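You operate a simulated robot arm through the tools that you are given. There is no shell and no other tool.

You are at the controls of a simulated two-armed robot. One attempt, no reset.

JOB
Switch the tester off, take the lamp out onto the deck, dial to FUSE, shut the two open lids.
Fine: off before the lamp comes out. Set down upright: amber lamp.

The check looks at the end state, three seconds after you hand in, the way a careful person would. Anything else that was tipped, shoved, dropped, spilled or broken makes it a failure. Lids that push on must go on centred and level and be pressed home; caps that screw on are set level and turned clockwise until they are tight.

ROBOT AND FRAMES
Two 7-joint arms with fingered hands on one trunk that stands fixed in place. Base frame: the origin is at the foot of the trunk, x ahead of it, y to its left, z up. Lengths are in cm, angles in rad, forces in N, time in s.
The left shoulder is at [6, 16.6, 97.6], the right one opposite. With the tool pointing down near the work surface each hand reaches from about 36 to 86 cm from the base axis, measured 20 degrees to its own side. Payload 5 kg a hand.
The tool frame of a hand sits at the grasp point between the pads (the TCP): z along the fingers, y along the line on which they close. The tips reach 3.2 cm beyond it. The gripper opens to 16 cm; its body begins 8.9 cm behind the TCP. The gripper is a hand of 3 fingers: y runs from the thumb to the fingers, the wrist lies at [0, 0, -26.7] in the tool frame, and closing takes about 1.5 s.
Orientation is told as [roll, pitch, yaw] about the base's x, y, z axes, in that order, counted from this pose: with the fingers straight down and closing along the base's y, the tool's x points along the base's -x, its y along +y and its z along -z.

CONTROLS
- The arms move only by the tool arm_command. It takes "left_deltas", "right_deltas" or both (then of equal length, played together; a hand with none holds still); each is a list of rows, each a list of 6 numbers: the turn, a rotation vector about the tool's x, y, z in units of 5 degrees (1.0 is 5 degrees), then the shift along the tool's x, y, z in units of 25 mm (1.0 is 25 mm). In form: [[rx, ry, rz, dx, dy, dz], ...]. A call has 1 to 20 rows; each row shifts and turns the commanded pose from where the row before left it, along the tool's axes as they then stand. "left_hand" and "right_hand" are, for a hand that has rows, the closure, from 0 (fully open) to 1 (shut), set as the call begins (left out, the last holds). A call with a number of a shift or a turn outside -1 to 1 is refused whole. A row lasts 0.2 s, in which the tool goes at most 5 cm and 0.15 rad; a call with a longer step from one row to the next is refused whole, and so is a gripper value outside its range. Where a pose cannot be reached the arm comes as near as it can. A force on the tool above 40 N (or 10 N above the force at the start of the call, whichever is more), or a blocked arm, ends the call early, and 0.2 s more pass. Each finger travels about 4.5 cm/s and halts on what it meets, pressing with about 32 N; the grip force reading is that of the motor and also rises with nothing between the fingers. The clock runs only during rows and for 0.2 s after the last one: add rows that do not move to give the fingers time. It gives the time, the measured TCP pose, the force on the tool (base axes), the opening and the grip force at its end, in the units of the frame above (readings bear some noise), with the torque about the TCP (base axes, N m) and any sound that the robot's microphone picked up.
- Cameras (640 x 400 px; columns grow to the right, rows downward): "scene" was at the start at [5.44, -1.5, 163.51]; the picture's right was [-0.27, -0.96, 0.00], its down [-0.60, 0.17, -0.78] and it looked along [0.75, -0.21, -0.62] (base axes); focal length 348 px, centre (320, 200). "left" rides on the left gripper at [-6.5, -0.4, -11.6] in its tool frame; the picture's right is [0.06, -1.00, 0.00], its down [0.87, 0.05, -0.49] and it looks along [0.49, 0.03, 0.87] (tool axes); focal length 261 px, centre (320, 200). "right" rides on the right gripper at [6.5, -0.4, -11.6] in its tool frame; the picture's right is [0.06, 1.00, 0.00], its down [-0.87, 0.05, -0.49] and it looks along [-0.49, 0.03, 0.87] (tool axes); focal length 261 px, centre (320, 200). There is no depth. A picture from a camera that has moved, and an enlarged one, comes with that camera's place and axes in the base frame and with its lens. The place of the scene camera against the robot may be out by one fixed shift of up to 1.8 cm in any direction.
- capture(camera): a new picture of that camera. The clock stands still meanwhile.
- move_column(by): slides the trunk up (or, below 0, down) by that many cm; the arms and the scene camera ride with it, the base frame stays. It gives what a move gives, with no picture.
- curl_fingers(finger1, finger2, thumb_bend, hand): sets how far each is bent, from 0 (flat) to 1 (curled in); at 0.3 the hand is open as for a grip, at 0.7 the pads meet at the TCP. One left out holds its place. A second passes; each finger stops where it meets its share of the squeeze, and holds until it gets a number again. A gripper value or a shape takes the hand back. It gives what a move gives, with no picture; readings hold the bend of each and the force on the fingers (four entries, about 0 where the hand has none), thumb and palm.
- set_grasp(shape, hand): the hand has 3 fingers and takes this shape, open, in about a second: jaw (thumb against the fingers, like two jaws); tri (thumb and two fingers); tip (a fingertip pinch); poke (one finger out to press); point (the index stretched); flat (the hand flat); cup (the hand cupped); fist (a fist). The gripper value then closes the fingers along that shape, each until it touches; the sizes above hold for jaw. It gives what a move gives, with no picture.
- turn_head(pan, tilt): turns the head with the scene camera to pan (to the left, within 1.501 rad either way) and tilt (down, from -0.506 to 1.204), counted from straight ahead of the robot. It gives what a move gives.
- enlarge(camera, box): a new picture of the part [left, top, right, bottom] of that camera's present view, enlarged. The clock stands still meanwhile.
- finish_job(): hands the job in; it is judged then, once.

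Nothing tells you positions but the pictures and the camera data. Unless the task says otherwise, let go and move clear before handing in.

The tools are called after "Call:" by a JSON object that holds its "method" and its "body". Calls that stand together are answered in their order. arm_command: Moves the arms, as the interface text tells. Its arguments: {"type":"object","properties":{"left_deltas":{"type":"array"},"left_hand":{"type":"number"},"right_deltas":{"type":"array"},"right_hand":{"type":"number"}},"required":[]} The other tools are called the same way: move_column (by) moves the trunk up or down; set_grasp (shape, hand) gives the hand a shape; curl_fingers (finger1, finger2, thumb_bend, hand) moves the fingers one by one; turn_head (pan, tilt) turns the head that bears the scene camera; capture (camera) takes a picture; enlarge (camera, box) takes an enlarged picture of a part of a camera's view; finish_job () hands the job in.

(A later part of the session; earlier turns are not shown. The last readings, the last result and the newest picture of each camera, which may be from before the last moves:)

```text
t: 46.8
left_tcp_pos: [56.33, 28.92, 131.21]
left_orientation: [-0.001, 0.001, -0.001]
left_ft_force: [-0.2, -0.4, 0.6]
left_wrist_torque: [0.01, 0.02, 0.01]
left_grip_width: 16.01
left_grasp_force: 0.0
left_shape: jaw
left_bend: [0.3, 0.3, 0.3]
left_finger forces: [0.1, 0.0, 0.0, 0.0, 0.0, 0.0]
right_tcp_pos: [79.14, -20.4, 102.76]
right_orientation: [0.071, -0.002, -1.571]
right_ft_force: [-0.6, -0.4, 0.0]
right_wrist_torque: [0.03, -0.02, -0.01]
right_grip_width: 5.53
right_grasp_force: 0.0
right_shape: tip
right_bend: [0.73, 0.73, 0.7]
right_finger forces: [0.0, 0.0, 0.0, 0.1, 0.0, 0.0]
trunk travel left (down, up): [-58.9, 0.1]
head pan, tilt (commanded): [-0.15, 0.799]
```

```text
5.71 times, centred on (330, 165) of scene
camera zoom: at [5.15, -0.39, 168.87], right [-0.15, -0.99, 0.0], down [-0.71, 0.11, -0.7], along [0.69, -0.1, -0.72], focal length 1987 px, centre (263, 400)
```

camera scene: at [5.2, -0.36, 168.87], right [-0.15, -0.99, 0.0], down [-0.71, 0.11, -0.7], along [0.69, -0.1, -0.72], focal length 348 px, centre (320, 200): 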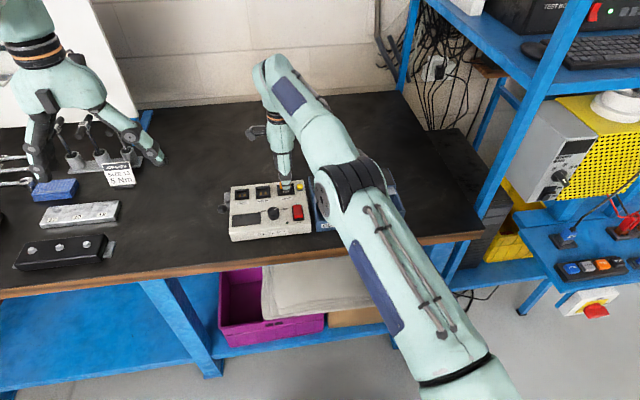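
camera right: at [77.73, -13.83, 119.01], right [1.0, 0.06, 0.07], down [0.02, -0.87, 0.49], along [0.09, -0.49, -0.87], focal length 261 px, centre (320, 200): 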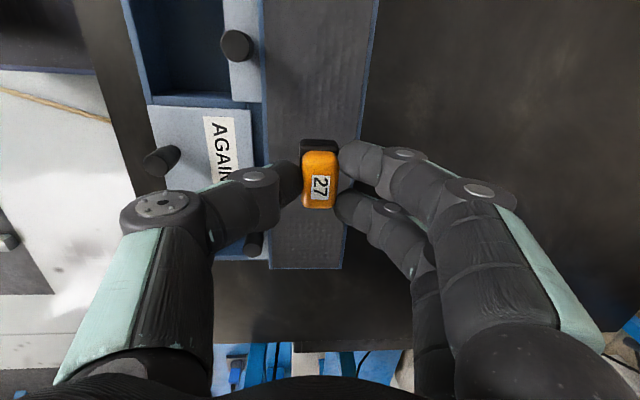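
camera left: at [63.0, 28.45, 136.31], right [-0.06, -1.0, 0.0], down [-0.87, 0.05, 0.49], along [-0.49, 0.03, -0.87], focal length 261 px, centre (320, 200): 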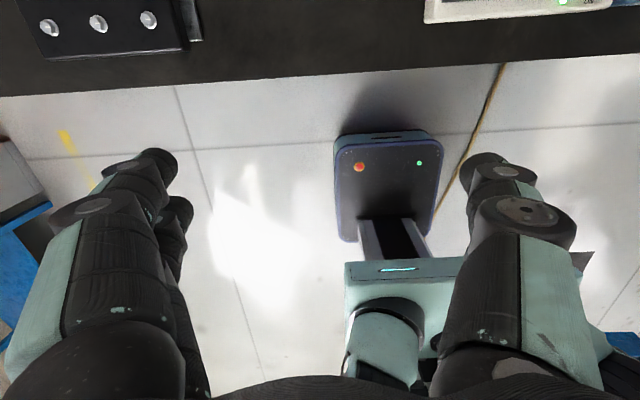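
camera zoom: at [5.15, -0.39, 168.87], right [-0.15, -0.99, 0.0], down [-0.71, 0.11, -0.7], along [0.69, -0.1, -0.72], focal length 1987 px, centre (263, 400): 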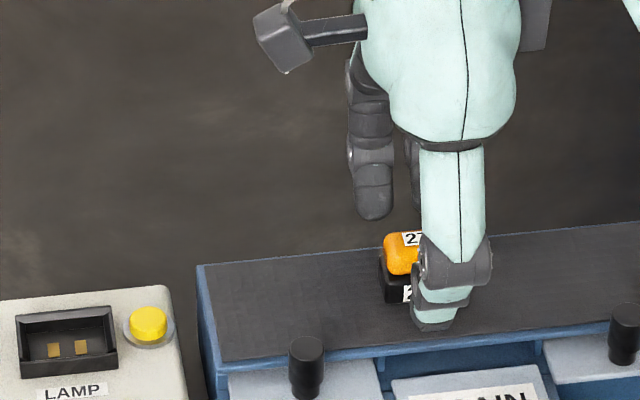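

The lamp stands upright on the deck. I'll lift the hand straight up and clear.

Call:
{"method": "arm_command", "body": {"right_deltas": [[0, 0, 0, 0, 0.028, -0.4], [0, 0, 0, 0, 0.042, -0.6], [0, 0, 0, 0, 0.056, -0.8], [0, 0, 0, 0, 0.056, -0.8], [0, 0, 0, 0, 0, -0.8], [0, 0, 0, 0, 0, 0]]}}

Call:
{"method": "enlarge", "body": {"camera": "right", "box": [120, 60, 440, 260]}}

Call:
{"method": "enlarge", "body": {"camera": "scene", "box": [200, 110, 420, 250]}}

```text
t: 48.2
left_tcp_pos: [56.51, 28.95, 131.09]
left_orientation: [0.0, 0.0, 0.0]
left_ft_force: [-0.1, -0.4, 0.3]
left_wrist_torque: [-0.01, -0.01, 0.01]
left_grip_width: 16.01
left_grasp_force: 0.1
left_shape: jaw
left_bend: [0.3, 0.3, 0.3]
left_finger forces: [0.1, 0.0, 0.0, 0.1, 0.1, 0.0]
right_tcp_pos: [79.06, -20.59, 111.33]
right_orientation: [0.07, -0.002, -1.57]
right_ft_force: [0.2, 0.0, -0.3]
right_wrist_torque: [0.05, 0.0, -0.01]
right_grip_width: 5.56
right_grasp_force: 0.0
right_shape: tip
right_bend: [0.73, 0.73, 0.7]
right_finger forces: [0.0, 0.1, 0.1, 0.1, 0.0, 0.1]
trunk travel left (down, up): [-58.9, 0.1]
head pan, tilt (commanded): [-0.15, 0.799]
```

```text
2.00 times, centred on (280, 160) of right
camera zoom: at [77.75, -14.02, 122.84], right [1.0, 0.06, 0.07], down [0.02, -0.87, 0.49], along [0.09, -0.49, -0.87], focal length 521 px, centre (400, 280)
```

zoom: 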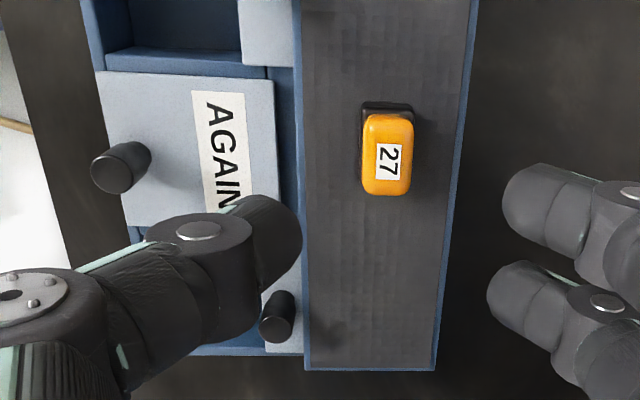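

```text
2.86 times, centred on (310, 180) of scene
camera zoom: at [5.18, -0.4, 168.87], right [-0.15, -0.99, 0.0], down [-0.71, 0.11, -0.7], along [0.69, -0.1, -0.72], focal length 994 px, centre (349, 257)
```

zoom: 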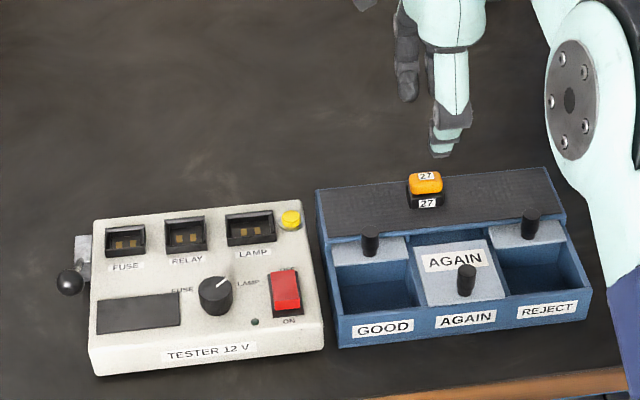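

The lamp stands upright with its 27 label on the deck, and the sockets are empty. Next come the lids: I'll put the right hand in poke, turn it back to yaw 0 and remove the tilt.

Call:
{"method": "set_grasp", "body": {"hand": "right", "shape": "poke"}}

Call:
{"method": "arm_command", "body": {"right_deltas": [[0.8, 0, 0, 0, -1, -0.5], [0, 0, -1, 0, -0.2, -0.5], [0, 0, -1, 0, 0, 0], [0, 0, -1, 0, 0, 0], [0, 0, -1, 0, 0, 0], [0, 0, -1, 0, 0, 0], [0, 0, -1, 0, 0, 0], [0, 0, -1, 0, 0, 0], [0, 0, -1, 0, 0, 0], [0, 0, -1, 0, 0, 0], [0, 0, -1, 0, 0, 0], [0, 0, -1, 0, 0, 0], [0, 0, -1, 0, 0, 0], [0, 0, -1, 0, 0, 0], [0, 0, -1, 0, 0, 0], [0, 0, -1, 0, 0, 0], [0, 0, -1, 0, 0, 0], [0, 0, -1, 0, 0, 0], [0, 0, -1, 0, 0, 0], [0, 0, 0, 0, 0, 0]]}}

Call:
{"method": "capture", "body": {"camera": "right"}}

```text
t: 49.1
left_tcp_pos: [56.41, 28.81, 131.07]
left_orientation: [0.001, 0.001, 0.0]
left_ft_force: [-0.1, 1.0, -0.5]
left_wrist_torque: [0.0, -0.02, -0.05]
left_grip_width: 15.98
left_grasp_force: 0.1
left_shape: jaw
left_bend: [0.3, 0.3, 0.3]
left_finger forces: [0.1, 0.0, 0.1, 0.1, 0.1, 0.2]
right_tcp_pos: [79.08, -20.45, 111.29]
right_orientation: [0.07, 0.001, -1.57]
right_ft_force: [0.8, 0.5, -1.6]
right_wrist_torque: [-0.02, 0.02, 0.0]
right_grip_width: 0.02
right_grasp_force: 0.1
right_shape: poke
right_bend: [1.0, 1.0, 0.46]
right_finger forces: [0.1, 0.1, 0.0, 0.0, 0.0, 0.0]
trunk travel left (down, up): [-58.9, 0.1]
head pan, tilt (commanded): [-0.15, 0.799]
```

```text
t: 53.3
left_tcp_pos: [56.54, 28.84, 131.12]
left_orientation: [-0.001, 0.0, 0.0]
left_ft_force: [-0.4, -0.4, -0.3]
left_wrist_torque: [0.02, 0.02, 0.01]
left_grip_width: 16.01
left_grasp_force: 0.0
left_shape: jaw
left_bend: [0.3, 0.3, 0.3]
left_finger forces: [0.1, 0.0, 0.0, 0.0, 0.0, 0.1]
right_tcp_pos: [75.92, -20.48, 113.66]
right_orientation: [-0.001, -0.001, 0.0]
right_ft_force: [0.6, -0.4, 0.0]
right_wrist_torque: [0.0, 0.01, 0.0]
right_grip_width: 0.0
right_grasp_force: 0.1
right_shape: poke
right_bend: [1.0, 1.0, 0.46]
right_finger forces: [0.1, 0.1, 0.1, 0.1, 0.0, 0.0]
trunk travel left (down, up): [-58.9, 0.1]
head pan, tilt (commanded): [-0.15, 0.799]
```

```text
taken
camera right: at [69.27, -20.86, 125.22], right [-0.06, 1.0, 0.0], down [0.87, 0.05, 0.49], along [0.49, 0.03, -0.87], focal length 261 px, centre (320, 200)
```

right: 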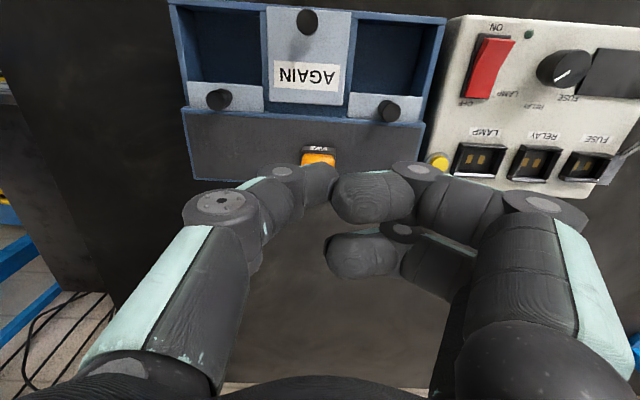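

Call:
{"method": "enlarge", "body": {"camera": "right", "box": [170, 0, 450, 190]}}

```text
2.11 times, centred on (310, 95) of right
camera zoom: at [69.27, -20.86, 125.22], right [-0.06, 1.0, 0.0], down [0.87, 0.05, 0.49], along [0.49, 0.03, -0.87], focal length 549 px, centre (341, 421)
```

zoom: 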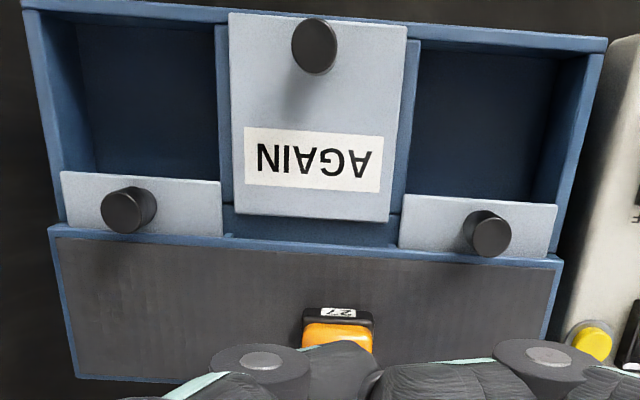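

The knobs are confirmed: GOOD at (73.8, -13.7), REJECT at (73.7, -30.3), and the shut AGAIN at (67.1, -22.0). I'll bring the thumb behind the GOOD knob, just above the deck.

Call:
{"method": "arm_command", "body": {"right_deltas": [[0, 0, 0, -0.06, 0.9, 0], [0, 0, 0, -0.06, 0.9, 0], [0, 0, 0, -0.06, 0.9, 0], [0, 0, 0, 0, 0, 0.9], [0, 0, 0, 0, 0, 0.9], [0, 0, 0, 0, 0, 0.9], [0, 0, 0, 0, 0, 0.9], [0, 0, 0, 0, 0, 0.5], [0, 0, 0, 0, 0, 0]]}}

Call:
{"method": "capture", "body": {"camera": "right"}}

Call:
{"method": "enlarge", "body": {"camera": "scene", "box": [270, 130, 370, 220]}}

```text
t: 55.3
left_tcp_pos: [56.46, 28.84, 131.16]
left_orientation: [-0.001, 0.0, -0.001]
left_ft_force: [0.0, -0.8, 0.0]
left_wrist_torque: [0.03, 0.01, 0.0]
left_grip_width: 15.98
left_grasp_force: 0.0
left_shape: jaw
left_bend: [0.3, 0.3, 0.3]
left_finger forces: [0.0, 0.0, 0.0, 0.0, 0.0, 0.0]
right_tcp_pos: [76.29, -13.49, 103.24]
right_orientation: [-0.001, 0.002, -0.001]
right_ft_force: [-0.5, -0.2, -0.3]
right_wrist_torque: [-0.04, 0.0, -0.04]
right_grip_width: 0.0
right_grasp_force: 0.0
right_shape: poke
right_bend: [1.0, 1.0, 0.46]
right_finger forces: [0.0, 0.1, 0.0, 0.0, 0.1, 0.0]
trunk travel left (down, up): [-58.9, 0.1]
head pan, tilt (commanded): [-0.15, 0.799]
```

```text
taken
camera right: at [69.67, -14.07, 114.96], right [-0.06, 1.0, 0.0], down [0.87, 0.05, 0.49], along [0.49, 0.03, -0.87], focal length 261 px, centre (320, 200)
```

right: 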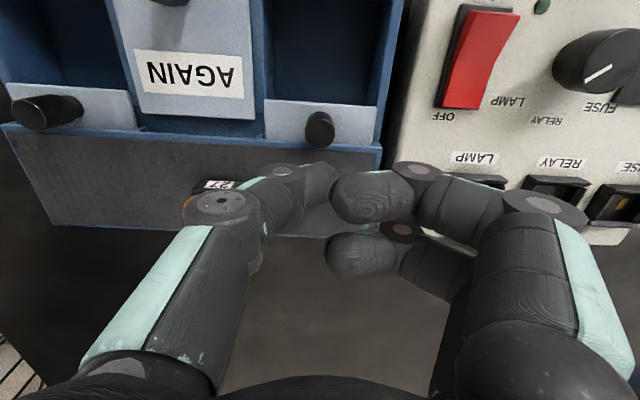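

```text
4.44 times, centred on (320, 175) of scene
camera zoom: at [5.14, -0.37, 168.87], right [-0.15, -0.99, 0.0], down [-0.71, 0.11, -0.7], along [0.69, -0.1, -0.72], focal length 1546 px, centre (320, 311)
```

zoom: 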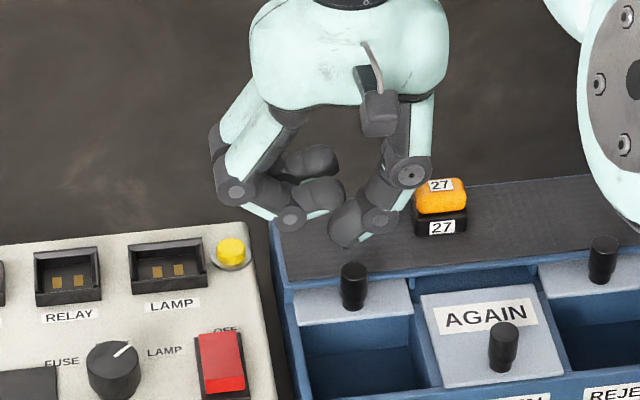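

The thumb is behind the GOOD knob with the lamp clear of it. I'll lower the last centimetre to just above the deck.

Call:
{"method": "arm_command", "body": {"right_deltas": [[0, 0, 0, 0, -0.06, 0.15], [0, 0, 0, 0, 0, 0.15], [0, 0, 0, 0, 0, 0.1], [0, 0, 0, 0, 0, 0]]}}

Call:
{"method": "enlarge", "body": {"camera": "right", "box": [240, 60, 400, 220]}}

Call:
{"method": "enlarge", "body": {"camera": "scene", "box": [280, 140, 360, 210]}}

```text
t: 56.3
left_tcp_pos: [56.42, 28.86, 131.04]
left_orientation: [0.0, 0.0, 0.001]
left_ft_force: [0.2, -0.7, 0.4]
left_wrist_torque: [-0.01, 0.02, 0.04]
left_grip_width: 15.98
left_grasp_force: 0.1
left_shape: jaw
left_bend: [0.3, 0.3, 0.3]
left_finger forces: [0.1, 0.0, 0.0, 0.0, 0.1, 0.0]
right_tcp_pos: [76.34, -13.98, 102.25]
right_orientation: [-0.002, -0.001, 0.0]
right_ft_force: [0.6, -0.8, 0.1]
right_wrist_torque: [-0.01, -0.02, -0.01]
right_grip_width: 0.01
right_grasp_force: 0.0
right_shape: poke
right_bend: [1.0, 1.0, 0.46]
right_finger forces: [0.0, 0.1, 0.0, 0.1, 0.1, 0.0]
trunk travel left (down, up): [-58.9, 0.1]
head pan, tilt (commanded): [-0.15, 0.799]
```

```text
2.50 times, centred on (320, 140) of right
camera zoom: at [69.72, -14.25, 113.97], right [-0.06, 1.0, 0.0], down [0.87, 0.05, 0.49], along [0.49, 0.03, -0.87], focal length 652 px, centre (320, 350)
```

zoom: 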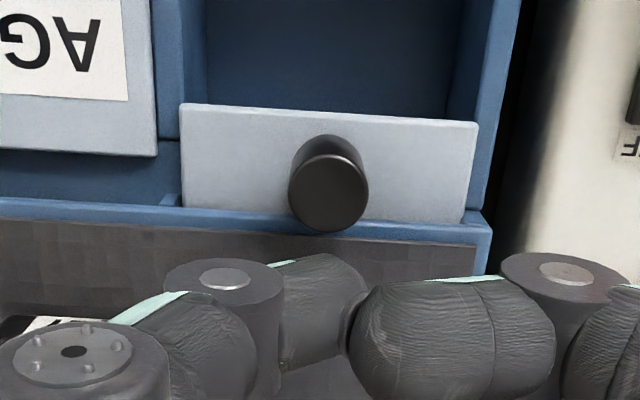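

```text
5.71 times, centred on (320, 175) of scene
camera zoom: at [5.15, -0.38, 168.87], right [-0.15, -0.99, 0.0], down [-0.71, 0.11, -0.7], along [0.69, -0.1, -0.72], focal length 1987 px, centre (320, 343)
```

zoom: 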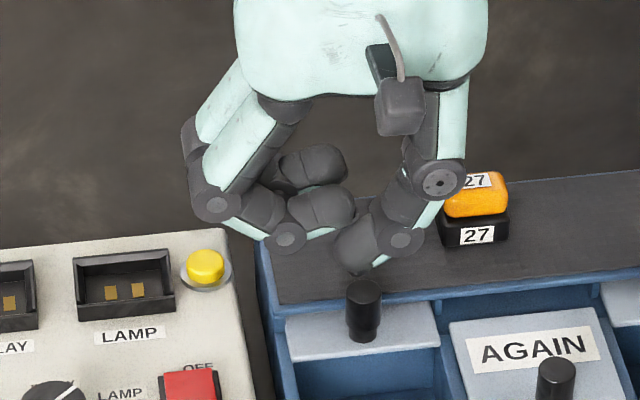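

The thumb tip lines up directly behind the knob. I'll drag toward the robot for the first few centimetres.

Call:
{"method": "arm_command", "body": {"right_deltas": [[0, 0, 0, 0.15, 0.06, 0], [0, 0, 0, 0.15, 0, 0], [0, 0, 0, 0.15, 0, 0], [0, 0, 0, 0.2, 0, 0], [0, 0, 0, 0.2, 0, 0], [0, 0, 0, 0.2, 0, 0], [0, 0, 0, 0.2, 0, 0], [0, 0, 0, 0.2, 0, 0]]}}

Call:
{"method": "capture", "body": {"camera": "right"}}

Call:
{"method": "enlarge", "body": {"camera": "scene", "box": [250, 130, 410, 250]}}

```text
t: 58.1
left_tcp_pos: [56.39, 28.81, 131.02]
left_orientation: [0.0, 0.0, -0.002]
left_ft_force: [0.7, 0.8, -0.3]
left_wrist_torque: [-0.02, 0.01, 0.0]
left_grip_width: 16.0
left_grasp_force: 0.1
left_shape: jaw
left_bend: [0.3, 0.3, 0.3]
left_finger forces: [0.0, 0.0, 0.0, 0.1, 0.0, 0.0]
right_tcp_pos: [72.67, -13.65, 102.38]
right_orientation: [0.0, -0.002, -0.002]
right_ft_force: [1.2, 0.2, 0.8]
right_wrist_torque: [0.02, -0.01, 0.01]
right_grip_width: 0.0
right_grasp_force: 0.1
right_shape: poke
right_bend: [1.0, 1.0, 0.46]
right_finger forces: [0.0, 0.1, 0.0, 0.0, 0.5, 0.0]
trunk travel left (down, up): [-58.9, 0.1]
head pan, tilt (commanded): [-0.15, 0.799]
```

```text
taken
camera right: at [66.08, -14.09, 114.01], right [-0.06, 1.0, 0.0], down [0.87, 0.05, 0.49], along [0.49, 0.03, -0.87], focal length 261 px, centre (320, 200)
```

right: 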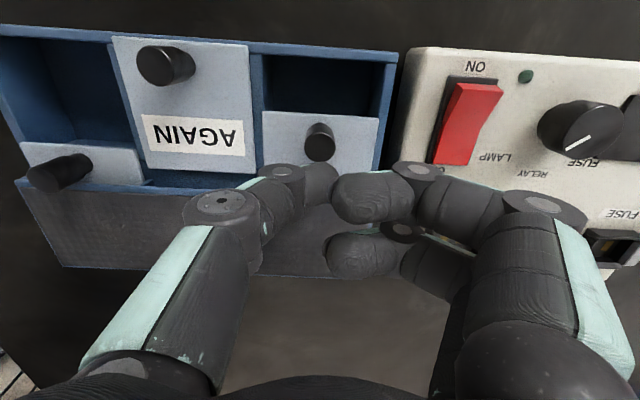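

```text
3.33 times, centred on (330, 190) of scene
camera zoom: at [5.14, -0.39, 168.87], right [-0.15, -0.99, 0.0], down [-0.71, 0.11, -0.7], along [0.69, -0.1, -0.72], focal length 1159 px, centre (287, 233)
```

zoom: 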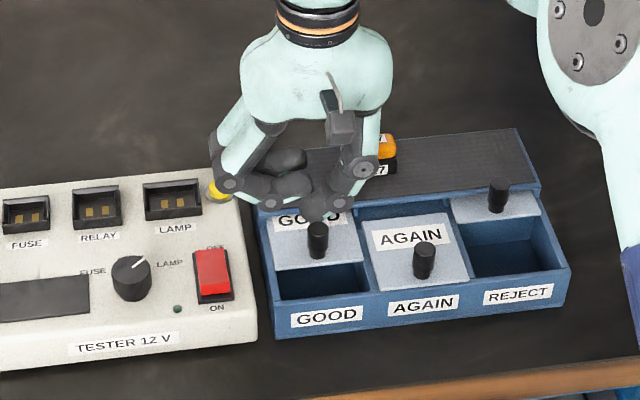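

The GOOD lid slides easily. I'll continue toward the closed position.

Call:
{"method": "arm_command", "body": {"right_deltas": [[0, 0, 0, 0.2, 0, 0], [0, 0, 0, 0.2, 0, 0], [0, 0, 0, 0.2, 0, 0], [0, 0, 0, 0.2, 0, 0], [0, 0, 0, 0.2, 0, 0], [0, 0, 0, 0.15, 0, 0]]}}

Call:
{"method": "capture", "body": {"camera": "right"}}

Call:
{"method": "enlarge", "body": {"camera": "scene", "box": [250, 130, 410, 250]}}

```text
t: 59.5
left_tcp_pos: [56.35, 28.86, 131.09]
left_orientation: [0.001, -0.001, -0.001]
left_ft_force: [0.6, 0.4, -0.5]
left_wrist_torque: [0.02, -0.01, 0.0]
left_grip_width: 15.99
left_grasp_force: 0.0
left_shape: jaw
left_bend: [0.3, 0.3, 0.3]
left_finger forces: [0.0, 0.0, 0.0, 0.0, 0.1, 0.0]
right_tcp_pos: [69.83, -13.75, 102.45]
right_orientation: [0.001, 0.001, -0.002]
right_ft_force: [0.0, -0.1, -0.3]
right_wrist_torque: [-0.04, -0.01, 0.01]
right_grip_width: 0.0
right_grasp_force: 0.1
right_shape: poke
right_bend: [1.0, 1.0, 0.46]
right_finger forces: [0.1, 0.0, 0.0, 0.0, 0.5, 0.0]
trunk travel left (down, up): [-58.9, 0.1]
head pan, tilt (commanded): [-0.15, 0.799]
```

```text
taken
camera right: at [63.2, -14.07, 114.01], right [-0.06, 1.0, 0.0], down [0.87, 0.05, 0.49], along [0.49, 0.03, -0.87], focal length 261 px, centre (320, 200)
```

right: 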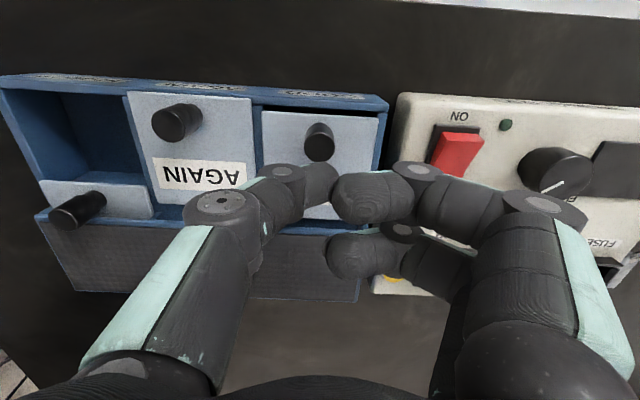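

```text
3.33 times, centred on (330, 190) of scene
camera zoom: at [5.15, -0.38, 168.87], right [-0.15, -0.99, 0.0], down [-0.71, 0.11, -0.7], along [0.69, -0.1, -0.72], focal length 1159 px, centre (287, 233)
```

zoom: 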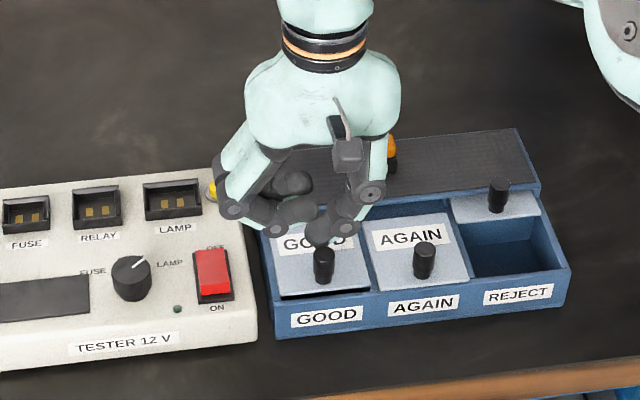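

About 0.7 cm remains. I'll finish in small steps until it meets its stop.

Call:
{"method": "arm_command", "body": {"right_deltas": [[0, 0, 0, 0.1, 0, 0], [0, 0, 0, 0.08, 0, 0], [0, 0, 0, 0.06, 0, 0], [0, 0, 0, 0, 0, 0]]}}

Call:
{"method": "enlarge", "body": {"camera": "right", "box": [110, 60, 400, 240]}}

Call:
{"method": "enlarge", "body": {"camera": "scene", "box": [280, 160, 380, 240]}}

```text
t: 60.5
left_tcp_pos: [56.38, 28.87, 131.13]
left_orientation: [0.0, 0.0, 0.0]
left_ft_force: [-0.4, 0.7, 0.1]
left_wrist_torque: [0.01, 0.0, 0.0]
left_grip_width: 15.97
left_grasp_force: 0.0
left_shape: jaw
left_bend: [0.3, 0.3, 0.3]
left_finger forces: [0.0, 0.0, 0.0, 0.1, 0.0, 0.1]
right_tcp_pos: [69.34, -13.62, 102.39]
right_orientation: [0.001, 0.001, 0.001]
right_ft_force: [0.8, 0.9, -0.3]
right_wrist_torque: [0.03, -0.05, 0.02]
right_grip_width: 0.0
right_grasp_force: 0.0
right_shape: poke
right_bend: [1.0, 1.0, 0.46]
right_finger forces: [0.1, 0.0, 0.0, 0.0, 0.6, 0.0]
trunk travel left (down, up): [-58.9, 0.1]
head pan, tilt (commanded): [-0.15, 0.799]
```

```text
2.21 times, centred on (255, 150) of right
camera zoom: at [62.62, -14.08, 114.01], right [-0.06, 1.0, 0.0], down [0.87, 0.05, 0.49], along [0.49, 0.03, -0.87], focal length 575 px, centre (463, 310)
```

zoom: 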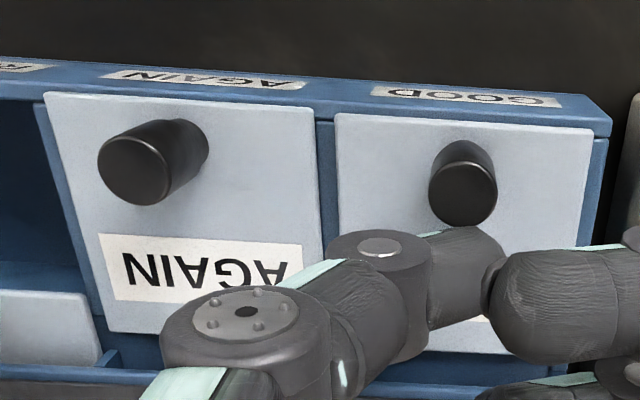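

```text
5.00 times, centred on (330, 200) of scene
camera zoom: at [5.15, -0.38, 168.87], right [-0.15, -0.99, 0.0], down [-0.71, 0.11, -0.7], along [0.69, -0.1, -0.72], focal length 1739 px, centre (270, 200)
```

zoom: 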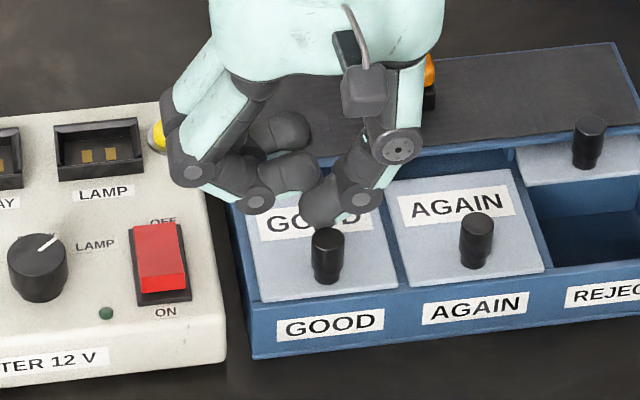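

GOOD's front edge is within about 1 mm of matching AGAIN. I'll press a hair more until it meets the stop.

Call:
{"method": "arm_command", "body": {"right_deltas": [[0, 0, 0, 0.04, 0, 0], [0, 0, 0, 0.04, 0, 0], [0, 0, 0, 0, 0, 0]]}}

Call:
{"method": "enlarge", "body": {"camera": "right", "box": [110, 60, 400, 240]}}

```text
t: 61.3
left_tcp_pos: [56.52, 28.92, 131.15]
left_orientation: [-0.001, -0.001, -0.002]
left_ft_force: [0.1, 0.7, 1.0]
left_wrist_torque: [-0.02, -0.01, 0.0]
left_grip_width: 15.99
left_grasp_force: 0.0
left_shape: jaw
left_bend: [0.3, 0.3, 0.3]
left_finger forces: [0.0, 0.1, 0.1, 0.0, 0.1, 0.1]
right_tcp_pos: [69.19, -13.73, 102.48]
right_orientation: [0.0, -0.002, 0.001]
right_ft_force: [3.3, 0.6, 2.0]
right_wrist_torque: [-0.01, -0.08, 0.02]
right_grip_width: 0.01
right_grasp_force: 0.2
right_shape: poke
right_bend: [1.0, 1.0, 0.46]
right_finger forces: [0.1, 0.1, 0.1, 0.0, 3.7, 0.0]
trunk travel left (down, up): [-58.9, 0.1]
head pan, tilt (commanded): [-0.15, 0.799]
```

```text
2.21 times, centred on (255, 150) of right
camera zoom: at [62.48, -14.1, 114.0], right [-0.06, 1.0, 0.0], down [0.87, 0.05, 0.49], along [0.49, 0.03, -0.87], focal length 575 px, centre (463, 310)
```

zoom: 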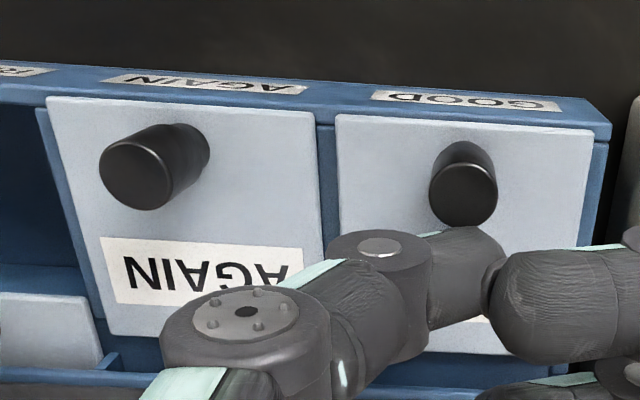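

The force rise to 3.3 N and the flush edges show GOOD is fully shut. I'll back off, lift and move behind the REJECT knob.

Call:
{"method": "arm_command", "body": {"right_deltas": [[0, 0, 0, -0.12, 0, 0], [0, 0, 0, 0, 0, -0.6], [0, 0, 0, 0, 0, -0.9], [0, 0, 0, 0, 0, -0.9], [0, 0, 0, -0.4, -0.943, 0], [0, 0, 0, -0.4, -0.943, 0], [0, 0, 0, -0.4, -0.943, 0], [0, 0, 0, -0.4, -0.943, 0], [0, 0, 0, -0.4, -0.943, 0], [0, 0, 0, -0.4, -0.943, 0], [0, 0, 0, -0.28, -0.943, 0], [0, 0, 0, 0, 0, 0.8], [0, 0, 0, 0, 0, 0.8], [0, 0, 0, 0, 0, 0]]}}

Call:
{"method": "capture", "body": {"camera": "right"}}

Call:
{"method": "enlarge", "body": {"camera": "scene", "box": [250, 130, 410, 250]}}

```text
t: 64.3
left_tcp_pos: [56.45, 28.89, 131.17]
left_orientation: [0.0, 0.0, -0.001]
left_ft_force: [0.8, -0.4, -0.6]
left_wrist_torque: [-0.01, -0.04, 0.0]
left_grip_width: 16.01
left_grasp_force: 0.0
left_shape: jaw
left_bend: [0.3, 0.3, 0.3]
left_finger forces: [0.0, 0.0, 0.0, 0.1, 0.0, 0.0]
right_tcp_pos: [76.03, -30.31, 104.25]
right_orientation: [-0.001, 0.001, -0.001]
right_ft_force: [0.4, -0.4, -0.1]
right_wrist_torque: [-0.02, 0.02, 0.0]
right_grip_width: 0.0
right_grasp_force: 0.1
right_shape: poke
right_bend: [1.0, 1.0, 0.46]
right_finger forces: [0.0, 0.0, 0.1, 0.0, 0.0, 0.0]
trunk travel left (down, up): [-58.9, 0.1]
head pan, tilt (commanded): [-0.15, 0.799]
```

```text
taken
camera right: at [69.41, -30.68, 115.98], right [-0.06, 1.0, 0.0], down [0.87, 0.05, 0.49], along [0.49, 0.03, -0.87], focal length 261 px, centre (320, 200)
```

right: 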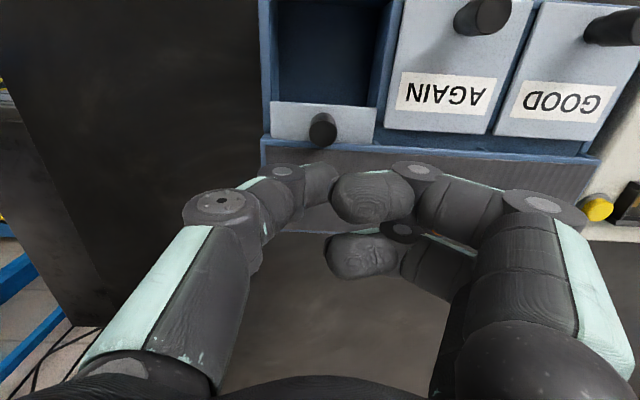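

```text
3.33 times, centred on (330, 190) of scene
camera zoom: at [5.12, -0.36, 168.87], right [-0.15, -0.99, 0.0], down [-0.71, 0.11, -0.7], along [0.69, -0.1, -0.72], focal length 1159 px, centre (287, 233)
```

zoom: 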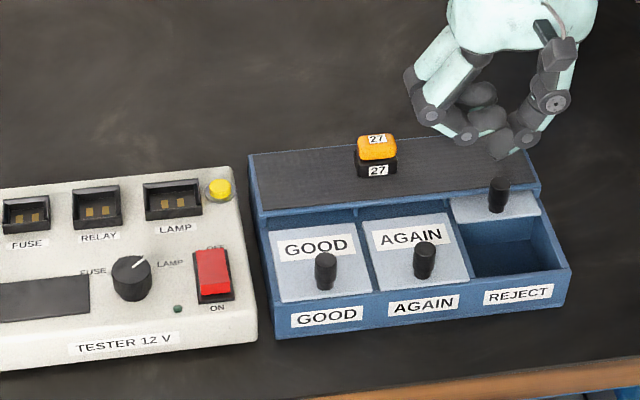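

GOOD now matches AGAIN, and the thumb is behind the REJECT knob. I'll lower it and drag this lid shut the same way.

Call:
{"method": "arm_command", "body": {"right_deltas": [[0, 0, 0, -0.1, 0, 0.3], [0, 0, 0, 0, 0, 0.3], [0, 0, 0, 0, 0, 0.2], [0, 0, 0, 0, 0, 0]]}}

Call:
{"method": "enlarge", "body": {"camera": "right", "box": [240, 60, 400, 220]}}

```text
t: 65.3
left_tcp_pos: [56.48, 28.88, 131.17]
left_orientation: [0.0, 0.0, 0.0]
left_ft_force: [-1.4, 0.9, 0.2]
left_wrist_torque: [0.03, -0.02, -0.03]
left_grip_width: 16.0
left_grasp_force: 0.1
left_shape: jaw
left_bend: [0.3, 0.3, 0.3]
left_finger forces: [0.0, 0.1, 0.1, 0.0, 0.1, 0.1]
right_tcp_pos: [76.28, -30.27, 102.32]
right_orientation: [0.0, -0.001, 0.0]
right_ft_force: [-0.3, 0.9, 0.2]
right_wrist_torque: [0.0, 0.02, -0.01]
right_grip_width: 0.01
right_grasp_force: 0.1
right_shape: poke
right_bend: [1.0, 1.0, 0.46]
right_finger forces: [0.0, 0.0, 0.0, 0.1, 0.0, 0.0]
trunk travel left (down, up): [-58.9, 0.1]
head pan, tilt (commanded): [-0.15, 0.799]
```

```text
2.50 times, centred on (320, 140) of right
camera zoom: at [69.66, -30.66, 113.98], right [-0.06, 1.0, 0.0], down [0.87, 0.05, 0.49], along [0.49, 0.03, -0.87], focal length 652 px, centre (320, 350)
```

zoom: 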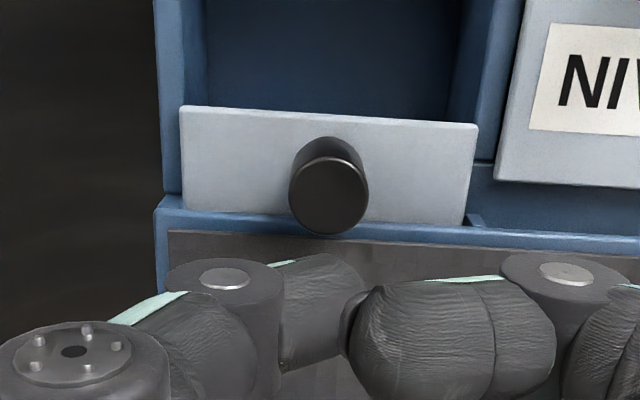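

Call:
{"method": "arm_command", "body": {"right_deltas": [[0, 0, 0, 0.15, 0, 0], [0, 0, 0, 0.15, 0, 0], [0, 0, 0, 0.15, 0, 0], [0, 0, 0, 0.2, 0, 0], [0, 0, 0, 0.2, 0, 0], [0, 0, 0, 0.2, 0, 0], [0, 0, 0, 0.2, 0, 0], [0, 0, 0, 0.2, 0, 0], [0, 0, 0, 0.2, 0, 0], [0, 0, 0, 0.2, 0, 0], [0, 0, 0, 0.2, 0, 0], [0, 0, 0, 0.2, 0, 0], [0, 0, 0, 0.2, 0, 0], [0, 0, 0, 0.1, 0, 0]]}}

Call:
{"method": "enlarge", "body": {"camera": "right", "box": [220, 60, 510, 240]}}

Call:
{"method": "enlarge", "body": {"camera": "scene", "box": [250, 130, 410, 250]}}

```text
t: 68.3
left_tcp_pos: [56.4, 28.98, 131.11]
left_orientation: [0.0, 0.0, 0.0]
left_ft_force: [0.3, -0.7, -0.4]
left_wrist_torque: [-0.01, 0.0, 0.01]
left_grip_width: 16.03
left_grasp_force: 0.0
left_shape: jaw
left_bend: [0.3, 0.3, 0.3]
left_finger forces: [0.0, 0.0, 0.1, 0.0, 0.1, 0.1]
right_tcp_pos: [69.96, -30.24, 102.35]
right_orientation: [0.001, 0.0, -0.001]
right_ft_force: [1.2, -0.4, 0.4]
right_wrist_torque: [0.03, 0.0, 0.0]
right_grip_width: 0.02
right_grasp_force: 0.0
right_shape: poke
right_bend: [1.0, 1.0, 0.46]
right_finger forces: [0.0, 0.0, 0.1, 0.1, 0.6, 0.0]
trunk travel left (down, up): [-58.9, 0.1]
head pan, tilt (commanded): [-0.15, 0.799]
```

```text
2.21 times, centred on (365, 150) of right
camera zoom: at [63.29, -30.6, 113.99], right [-0.06, 1.0, 0.0], down [0.87, 0.05, 0.49], along [0.49, 0.03, -0.87], focal length 575 px, centre (221, 310)
```

zoom: 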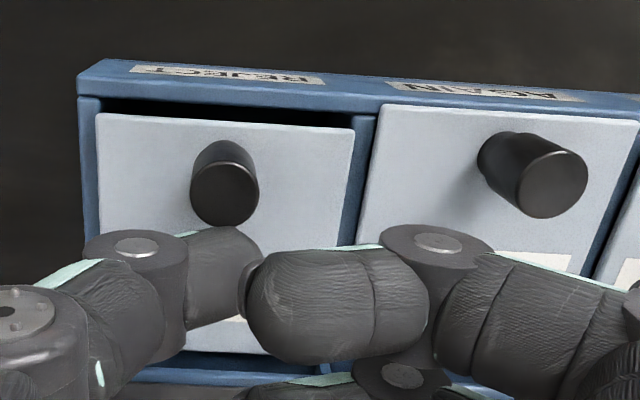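

```text
3.33 times, centred on (330, 190) of scene
camera zoom: at [5.15, -0.39, 168.87], right [-0.15, -0.99, 0.0], down [-0.71, 0.11, -0.7], along [0.69, -0.1, -0.72], focal length 1159 px, centre (287, 233)
```

zoom: 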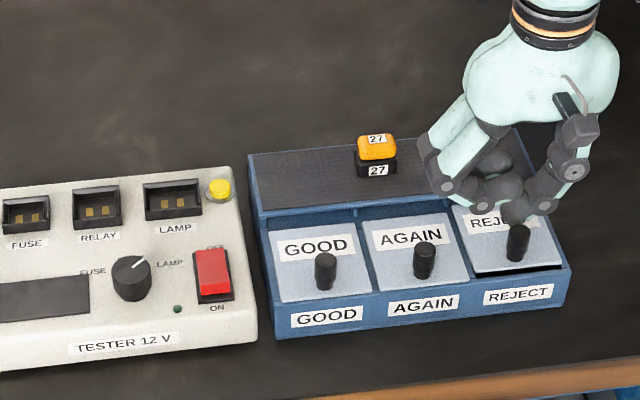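

Call:
{"method": "arm_command", "body": {"right_deltas": [[0, 0, 0, 0.1, 0, 0], [0, 0, 0, 0.08, 0, 0], [0, 0, 0, 0.06, 0, 0], [0, 0, 0, 0.03, 0, 0], [0, 0, 0, 0, 0, 0]]}}

Call:
{"method": "enlarge", "body": {"camera": "right", "box": [220, 60, 510, 240]}}

```text
t: 69.5
left_tcp_pos: [56.45, 28.85, 131.21]
left_orientation: [0.001, 0.0, 0.001]
left_ft_force: [0.7, -0.3, 0.2]
left_wrist_torque: [-0.01, 0.01, 0.01]
left_grip_width: 16.01
left_grasp_force: 0.1
left_shape: jaw
left_bend: [0.3, 0.3, 0.3]
left_finger forces: [0.1, 0.0, 0.1, 0.1, 0.0, 0.1]
right_tcp_pos: [69.33, -30.22, 102.35]
right_orientation: [0.002, 0.001, 0.0]
right_ft_force: [0.3, 0.3, 0.4]
right_wrist_torque: [-0.01, 0.0, 0.02]
right_grip_width: 0.01
right_grasp_force: 0.0
right_shape: poke
right_bend: [1.0, 1.0, 0.46]
right_finger forces: [0.0, 0.0, 0.0, 0.0, 0.5, 0.1]
trunk travel left (down, up): [-58.9, 0.1]
head pan, tilt (commanded): [-0.15, 0.799]
```

```text
2.21 times, centred on (365, 150) of right
camera zoom: at [62.61, -30.62, 113.94], right [-0.06, 1.0, 0.0], down [0.87, 0.05, 0.49], along [0.49, 0.03, -0.87], focal length 575 px, centre (221, 310)
```

zoom: 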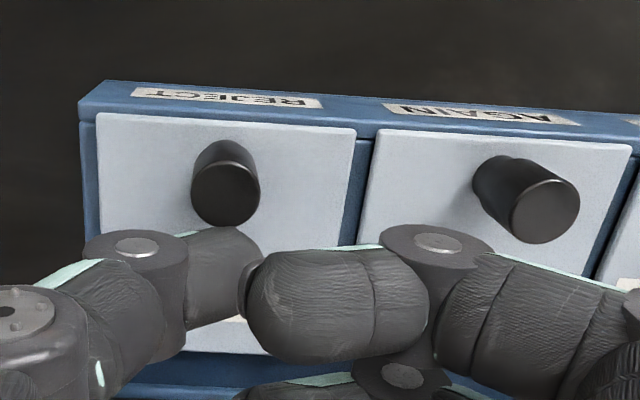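

Call:
{"method": "arm_command", "body": {"right_deltas": [[0, 0, 0, 0.04, 0, 0], [0, 0, 0, 0.03, 0, 0], [0, 0, 0, 0, 0, 0]]}}

Call:
{"method": "enlarge", "body": {"camera": "right", "box": [220, 60, 510, 240]}}

```text
t: 70.3
left_tcp_pos: [56.46, 28.84, 131.09]
left_orientation: [0.0, 0.0, -0.001]
left_ft_force: [0.5, 0.1, -0.7]
left_wrist_torque: [0.03, 0.03, 0.02]
left_grip_width: 15.97
left_grasp_force: 0.0
left_shape: jaw
left_bend: [0.3, 0.3, 0.3]
left_finger forces: [0.0, 0.1, 0.0, 0.0, 0.1, 0.1]
right_tcp_pos: [69.21, -30.23, 102.3]
right_orientation: [0.001, -0.001, -0.001]
right_ft_force: [5.6, -0.8, 1.3]
right_wrist_torque: [-0.05, -0.12, -0.03]
right_grip_width: 0.02
right_grasp_force: 0.1
right_shape: poke
right_bend: [1.0, 1.0, 0.46]
right_finger forces: [0.1, 0.0, 0.0, 0.1, 4.8, 0.1]
trunk travel left (down, up): [-58.9, 0.1]
head pan, tilt (commanded): [-0.15, 0.799]
```

```text
2.21 times, centred on (365, 150) of right
camera zoom: at [62.48, -30.61, 113.94], right [-0.06, 1.0, 0.0], down [0.87, 0.05, 0.49], along [0.49, 0.03, -0.87], focal length 575 px, centre (221, 310)
```

zoom: 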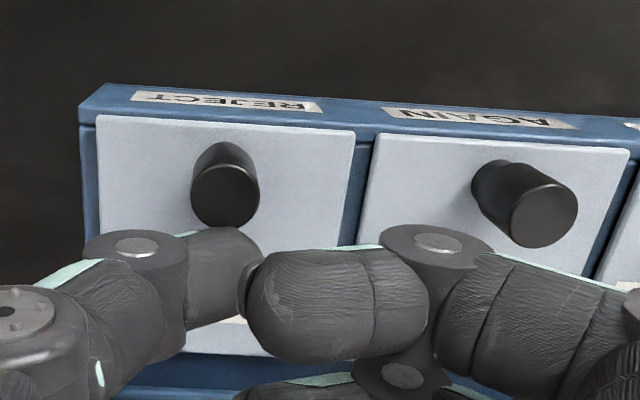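

REJECT is shut too, with a 5.6 N stop force and flush edges. I'll back off, lift clear and move over to the tester for the dial.

Call:
{"method": "arm_command", "body": {"right_deltas": [[0, 0, 0, -0.12, 0, 0], [0, 0, 0, 0, 0, -0.6], [0, 0, 0, 0, 0, -0.9], [0, 0, 0, 0, 0, -0.9], [0, 0, 0, 0, 0, -0.9], [0, 0, 0, 0, 0, -0.9], [0, 0, 0, 0.1, 0.9, 0], [0, 0, 0, 0.1, 0.9, 0], [0, 0, 0, 0.1, 0.9, 0], [0, 0, 0, 0.1, 0.9, 0], [0, 0, 0, 0.1, 0.9, 0], [0, 0, 0, 0.1, 0.9, 0], [0, 0, 0, 0.1, 0.9, 0], [0, 0, 0, 0.1, 0.9, 0], [0, 0, 0, 0.1, 0.9, 0], [0, 0, 0, 0.1, 0.9, 0], [0, 0, 0, 0.1, 0.9, 0], [0, 0, 0, 0, 0, 0]]}}

Call:
{"method": "set_grasp", "body": {"hand": "right", "shape": "tip"}}

Call:
{"method": "capture", "body": {"camera": "right"}}

Call:
{"method": "enlarge", "body": {"camera": "scene", "box": [220, 120, 420, 250]}}

```text
t: 74.1
left_tcp_pos: [56.49, 28.76, 131.14]
left_orientation: [0.0, -0.002, 0.0]
left_ft_force: [0.1, -0.3, 0.1]
left_wrist_torque: [0.0, 0.0, -0.02]
left_grip_width: 15.99
left_grasp_force: 0.1
left_shape: jaw
left_bend: [0.3, 0.3, 0.3]
left_finger forces: [0.0, 0.0, 0.1, 0.1, 0.0, 0.1]
right_tcp_pos: [66.58, -5.51, 112.92]
right_orientation: [0.001, 0.0, 0.0]
right_ft_force: [0.3, -0.3, -1.0]
right_wrist_torque: [0.02, 0.0, 0.02]
right_grip_width: 0.0
right_grasp_force: 0.1
right_shape: poke
right_bend: [1.0, 1.0, 0.46]
right_finger forces: [0.1, 0.0, 0.0, 0.0, 0.0, 0.1]
trunk travel left (down, up): [-58.9, 0.1]
head pan, tilt (commanded): [-0.15, 0.799]
```

```text
t: 75.0
left_tcp_pos: [56.41, 28.84, 131.13]
left_orientation: [0.0, -0.001, -0.001]
left_ft_force: [-0.6, -0.1, -0.3]
left_wrist_torque: [0.04, 0.0, -0.03]
left_grip_width: 15.99
left_grasp_force: 0.1
left_shape: jaw
left_bend: [0.3, 0.3, 0.3]
left_finger forces: [0.0, 0.0, 0.1, 0.0, 0.0, 0.1]
right_tcp_pos: [66.58, -5.44, 112.83]
right_orientation: [0.001, 0.0, 0.0]
right_ft_force: [-0.5, 0.0, -0.9]
right_wrist_torque: [0.02, 0.02, 0.02]
right_grip_width: 16.0
right_grasp_force: 0.1
right_shape: tip
right_bend: [0.3, 0.3, 0.3]
right_finger forces: [0.0, 0.0, 0.0, 0.0, 0.1, 0.1]
trunk travel left (down, up): [-58.9, 0.1]
head pan, tilt (commanded): [-0.15, 0.799]
```

```text
taken
camera right: at [59.95, -5.83, 124.49], right [-0.06, 1.0, 0.0], down [0.87, 0.05, 0.49], along [0.49, 0.03, -0.87], focal length 261 px, centre (320, 200)
```

right: 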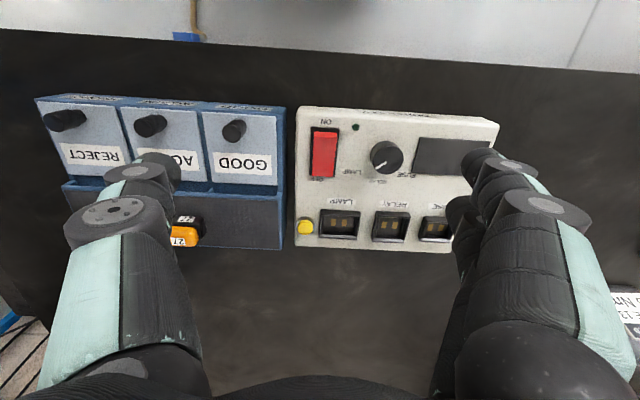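

```text
3.08 times, centred on (320, 185) of scene
camera zoom: at [5.15, -0.38, 168.87], right [-0.15, -0.99, 0.0], down [-0.71, 0.11, -0.7], along [0.69, -0.1, -0.72], focal length 1070 px, centre (320, 246)
```

zoom: 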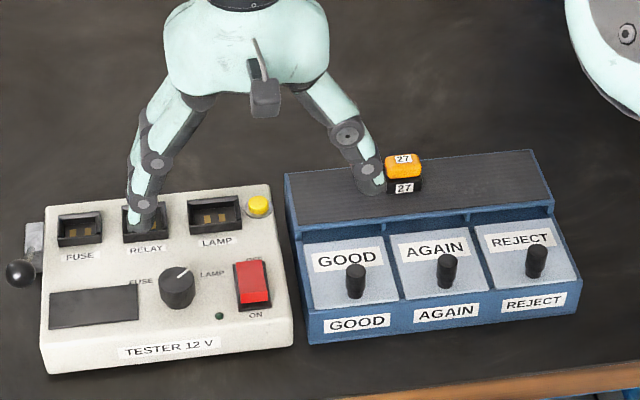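

All three lids are now lined up and the lamp is still upright. I'll zoom in on the dial to measure its centre and label angles.

Call:
{"method": "enlarge", "body": {"camera": "right", "box": [290, 100, 450, 240]}}

Call:
{"method": "enlarge", "body": {"camera": "right", "box": [340, 130, 420, 190]}}

```text
2.86 times, centred on (370, 170) of right
camera zoom: at [59.95, -5.83, 124.49], right [-0.06, 1.0, 0.0], down [0.87, 0.05, 0.49], along [0.49, 0.03, -0.87], focal length 745 px, centre (177, 286)
```

zoom: 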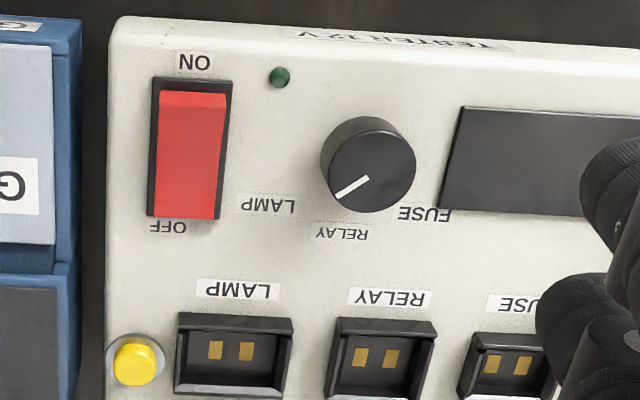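

```text
6.67 times, centred on (380, 160) of right
camera zoom: at [59.95, -5.83, 124.49], right [-0.06, 1.0, 0.0], down [0.87, 0.05, 0.49], along [0.49, 0.03, -0.87], focal length 1738 px, centre (-80, 467)
```

zoom: 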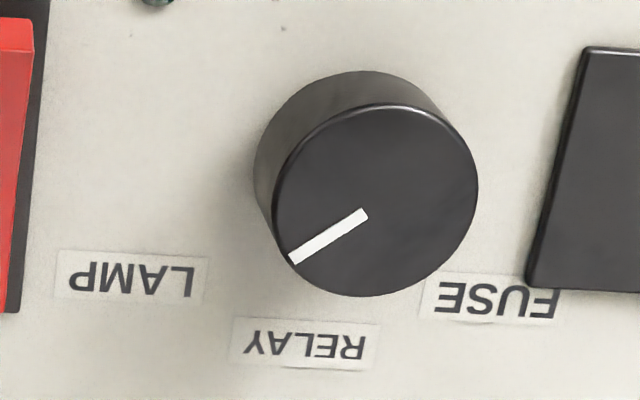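

The dial centre is at (69.2, 1.9), top z≈98.8. The pointer sits at about -47° (LAMP), and FUSE is about +47° to +52°, so it needs about +97° counter-clockwise seen from above. I'll turn the hand to yaw -90° first to have room for that sweep.

Call:
{"method": "arm_command", "body": {"right_deltas": [[0, 0, 1, 0, 0, 0], [0, 0, 1, 0, 0, 0], [0, 0, 1, 0, 0, 0], [0, 0, 1, 0, 0, 0], [0, 0, 1, 0, 0, 0], [0, 0, 1, 0, 0, 0], [0, 0, 1, 0, 0, 0], [0, 0, 1, 0, 0, 0], [0, 0, 1, 0, 0, 0], [0, 0, 1, 0, 0, 0], [0, 0, 1, 0, 0, 0], [0, 0, 1, 0, 0, 0], [0, 0, 1, 0, 0, 0], [0, 0, 1, 0, 0, 0], [0, 0, 1, 0, 0, 0], [0, 0, 1, 0, 0, 0], [0, 0, 1, 0, 0, 0], [0, 0, 1, 0, 0, 0], [0, 0, 0, 0, 0, 0]], "right_hand": 0.6}}

```text
t: 79.0
left_tcp_pos: [56.31, 28.86, 131.12]
left_orientation: [-0.001, -0.001, 0.0]
left_ft_force: [0.3, 0.4, 0.4]
left_wrist_torque: [0.01, -0.03, -0.01]
left_grip_width: 16.0
left_grasp_force: 0.1
left_shape: jaw
left_bend: [0.3, 0.3, 0.3]
left_finger forces: [0.0, 0.0, 0.1, 0.0, 0.0, 0.0]
right_tcp_pos: [66.57, -5.53, 112.65]
right_orientation: [0.0, 0.001, -1.573]
right_ft_force: [-0.4, -0.2, 0.4]
right_wrist_torque: [0.02, -0.04, -0.02]
right_grip_width: 6.45
right_grasp_force: 0.0
right_shape: tip
right_bend: [0.73, 0.73, 0.7]
right_finger forces: [0.0, 0.0, 0.0, 0.1, 0.0, 0.0]
trunk travel left (down, up): [-58.9, 0.1]
head pan, tilt (commanded): [-0.15, 0.799]
```

Call:
{"method": "arm_command", "body": {"right_deltas": [[0, 0, 0, 0.743, 0.263, 0.6], [0, 0, 0, 0.743, 0.263, 0.6], [0, 0, 0, 0.743, 0.263, 0.6], [0, 0, 0, 0.743, 0.263, 0.6], [0, 0, 0, 0, 0, 0.7], [0, 0, 0, 0, 0, 0]]}}

Call:
{"method": "capture", "body": {"camera": "right"}}

Call:
{"method": "enlarge", "body": {"camera": "scene", "box": [210, 140, 340, 250]}}

```text
t: 80.4
left_tcp_pos: [56.42, 28.95, 131.06]
left_orientation: [0.0, 0.0, 0.001]
left_ft_force: [0.4, -0.1, 0.2]
left_wrist_torque: [-0.01, -0.01, 0.0]
left_grip_width: 15.99
left_grasp_force: 0.1
left_shape: jaw
left_bend: [0.3, 0.3, 0.3]
left_finger forces: [0.0, 0.0, 0.1, 0.0, 0.0, 0.0]
right_tcp_pos: [69.32, 2.02, 105.1]
right_orientation: [0.0, 0.0, -1.569]
right_ft_force: [-0.1, 0.5, 0.1]
right_wrist_torque: [0.0, -0.03, -0.01]
right_grip_width: 6.46
right_grasp_force: 0.0
right_shape: tip
right_bend: [0.73, 0.73, 0.7]
right_finger forces: [0.1, 0.1, 0.0, 0.0, 0.0, 0.0]
trunk travel left (down, up): [-58.9, 0.1]
head pan, tilt (commanded): [-0.15, 0.799]
```

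```text
taken
camera right: at [68.73, 8.52, 116.74], right [1.0, 0.06, 0.0], down [0.05, -0.87, 0.49], along [0.03, -0.49, -0.87], focal length 261 px, centre (320, 200)
```

right: 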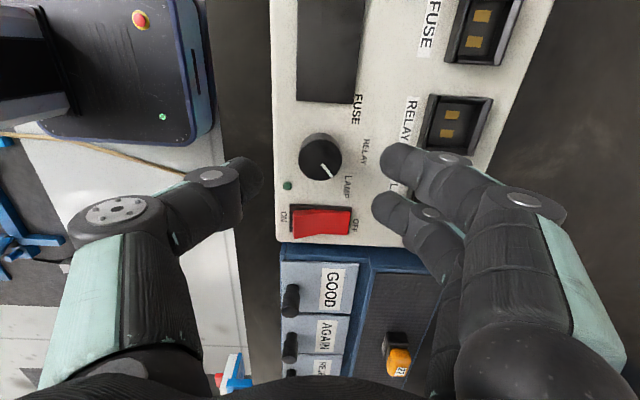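

```text
3.64 times, centred on (275, 195) of scene
camera zoom: at [5.13, -0.35, 168.87], right [-0.15, -0.99, 0.0], down [-0.71, 0.11, -0.7], along [0.69, -0.1, -0.72], focal length 1264 px, centre (484, 218)
```

zoom: 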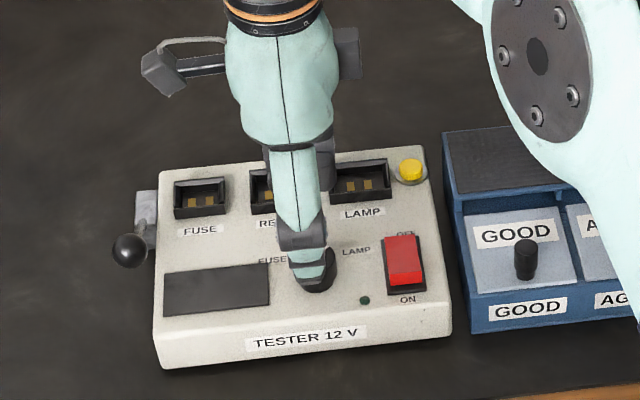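

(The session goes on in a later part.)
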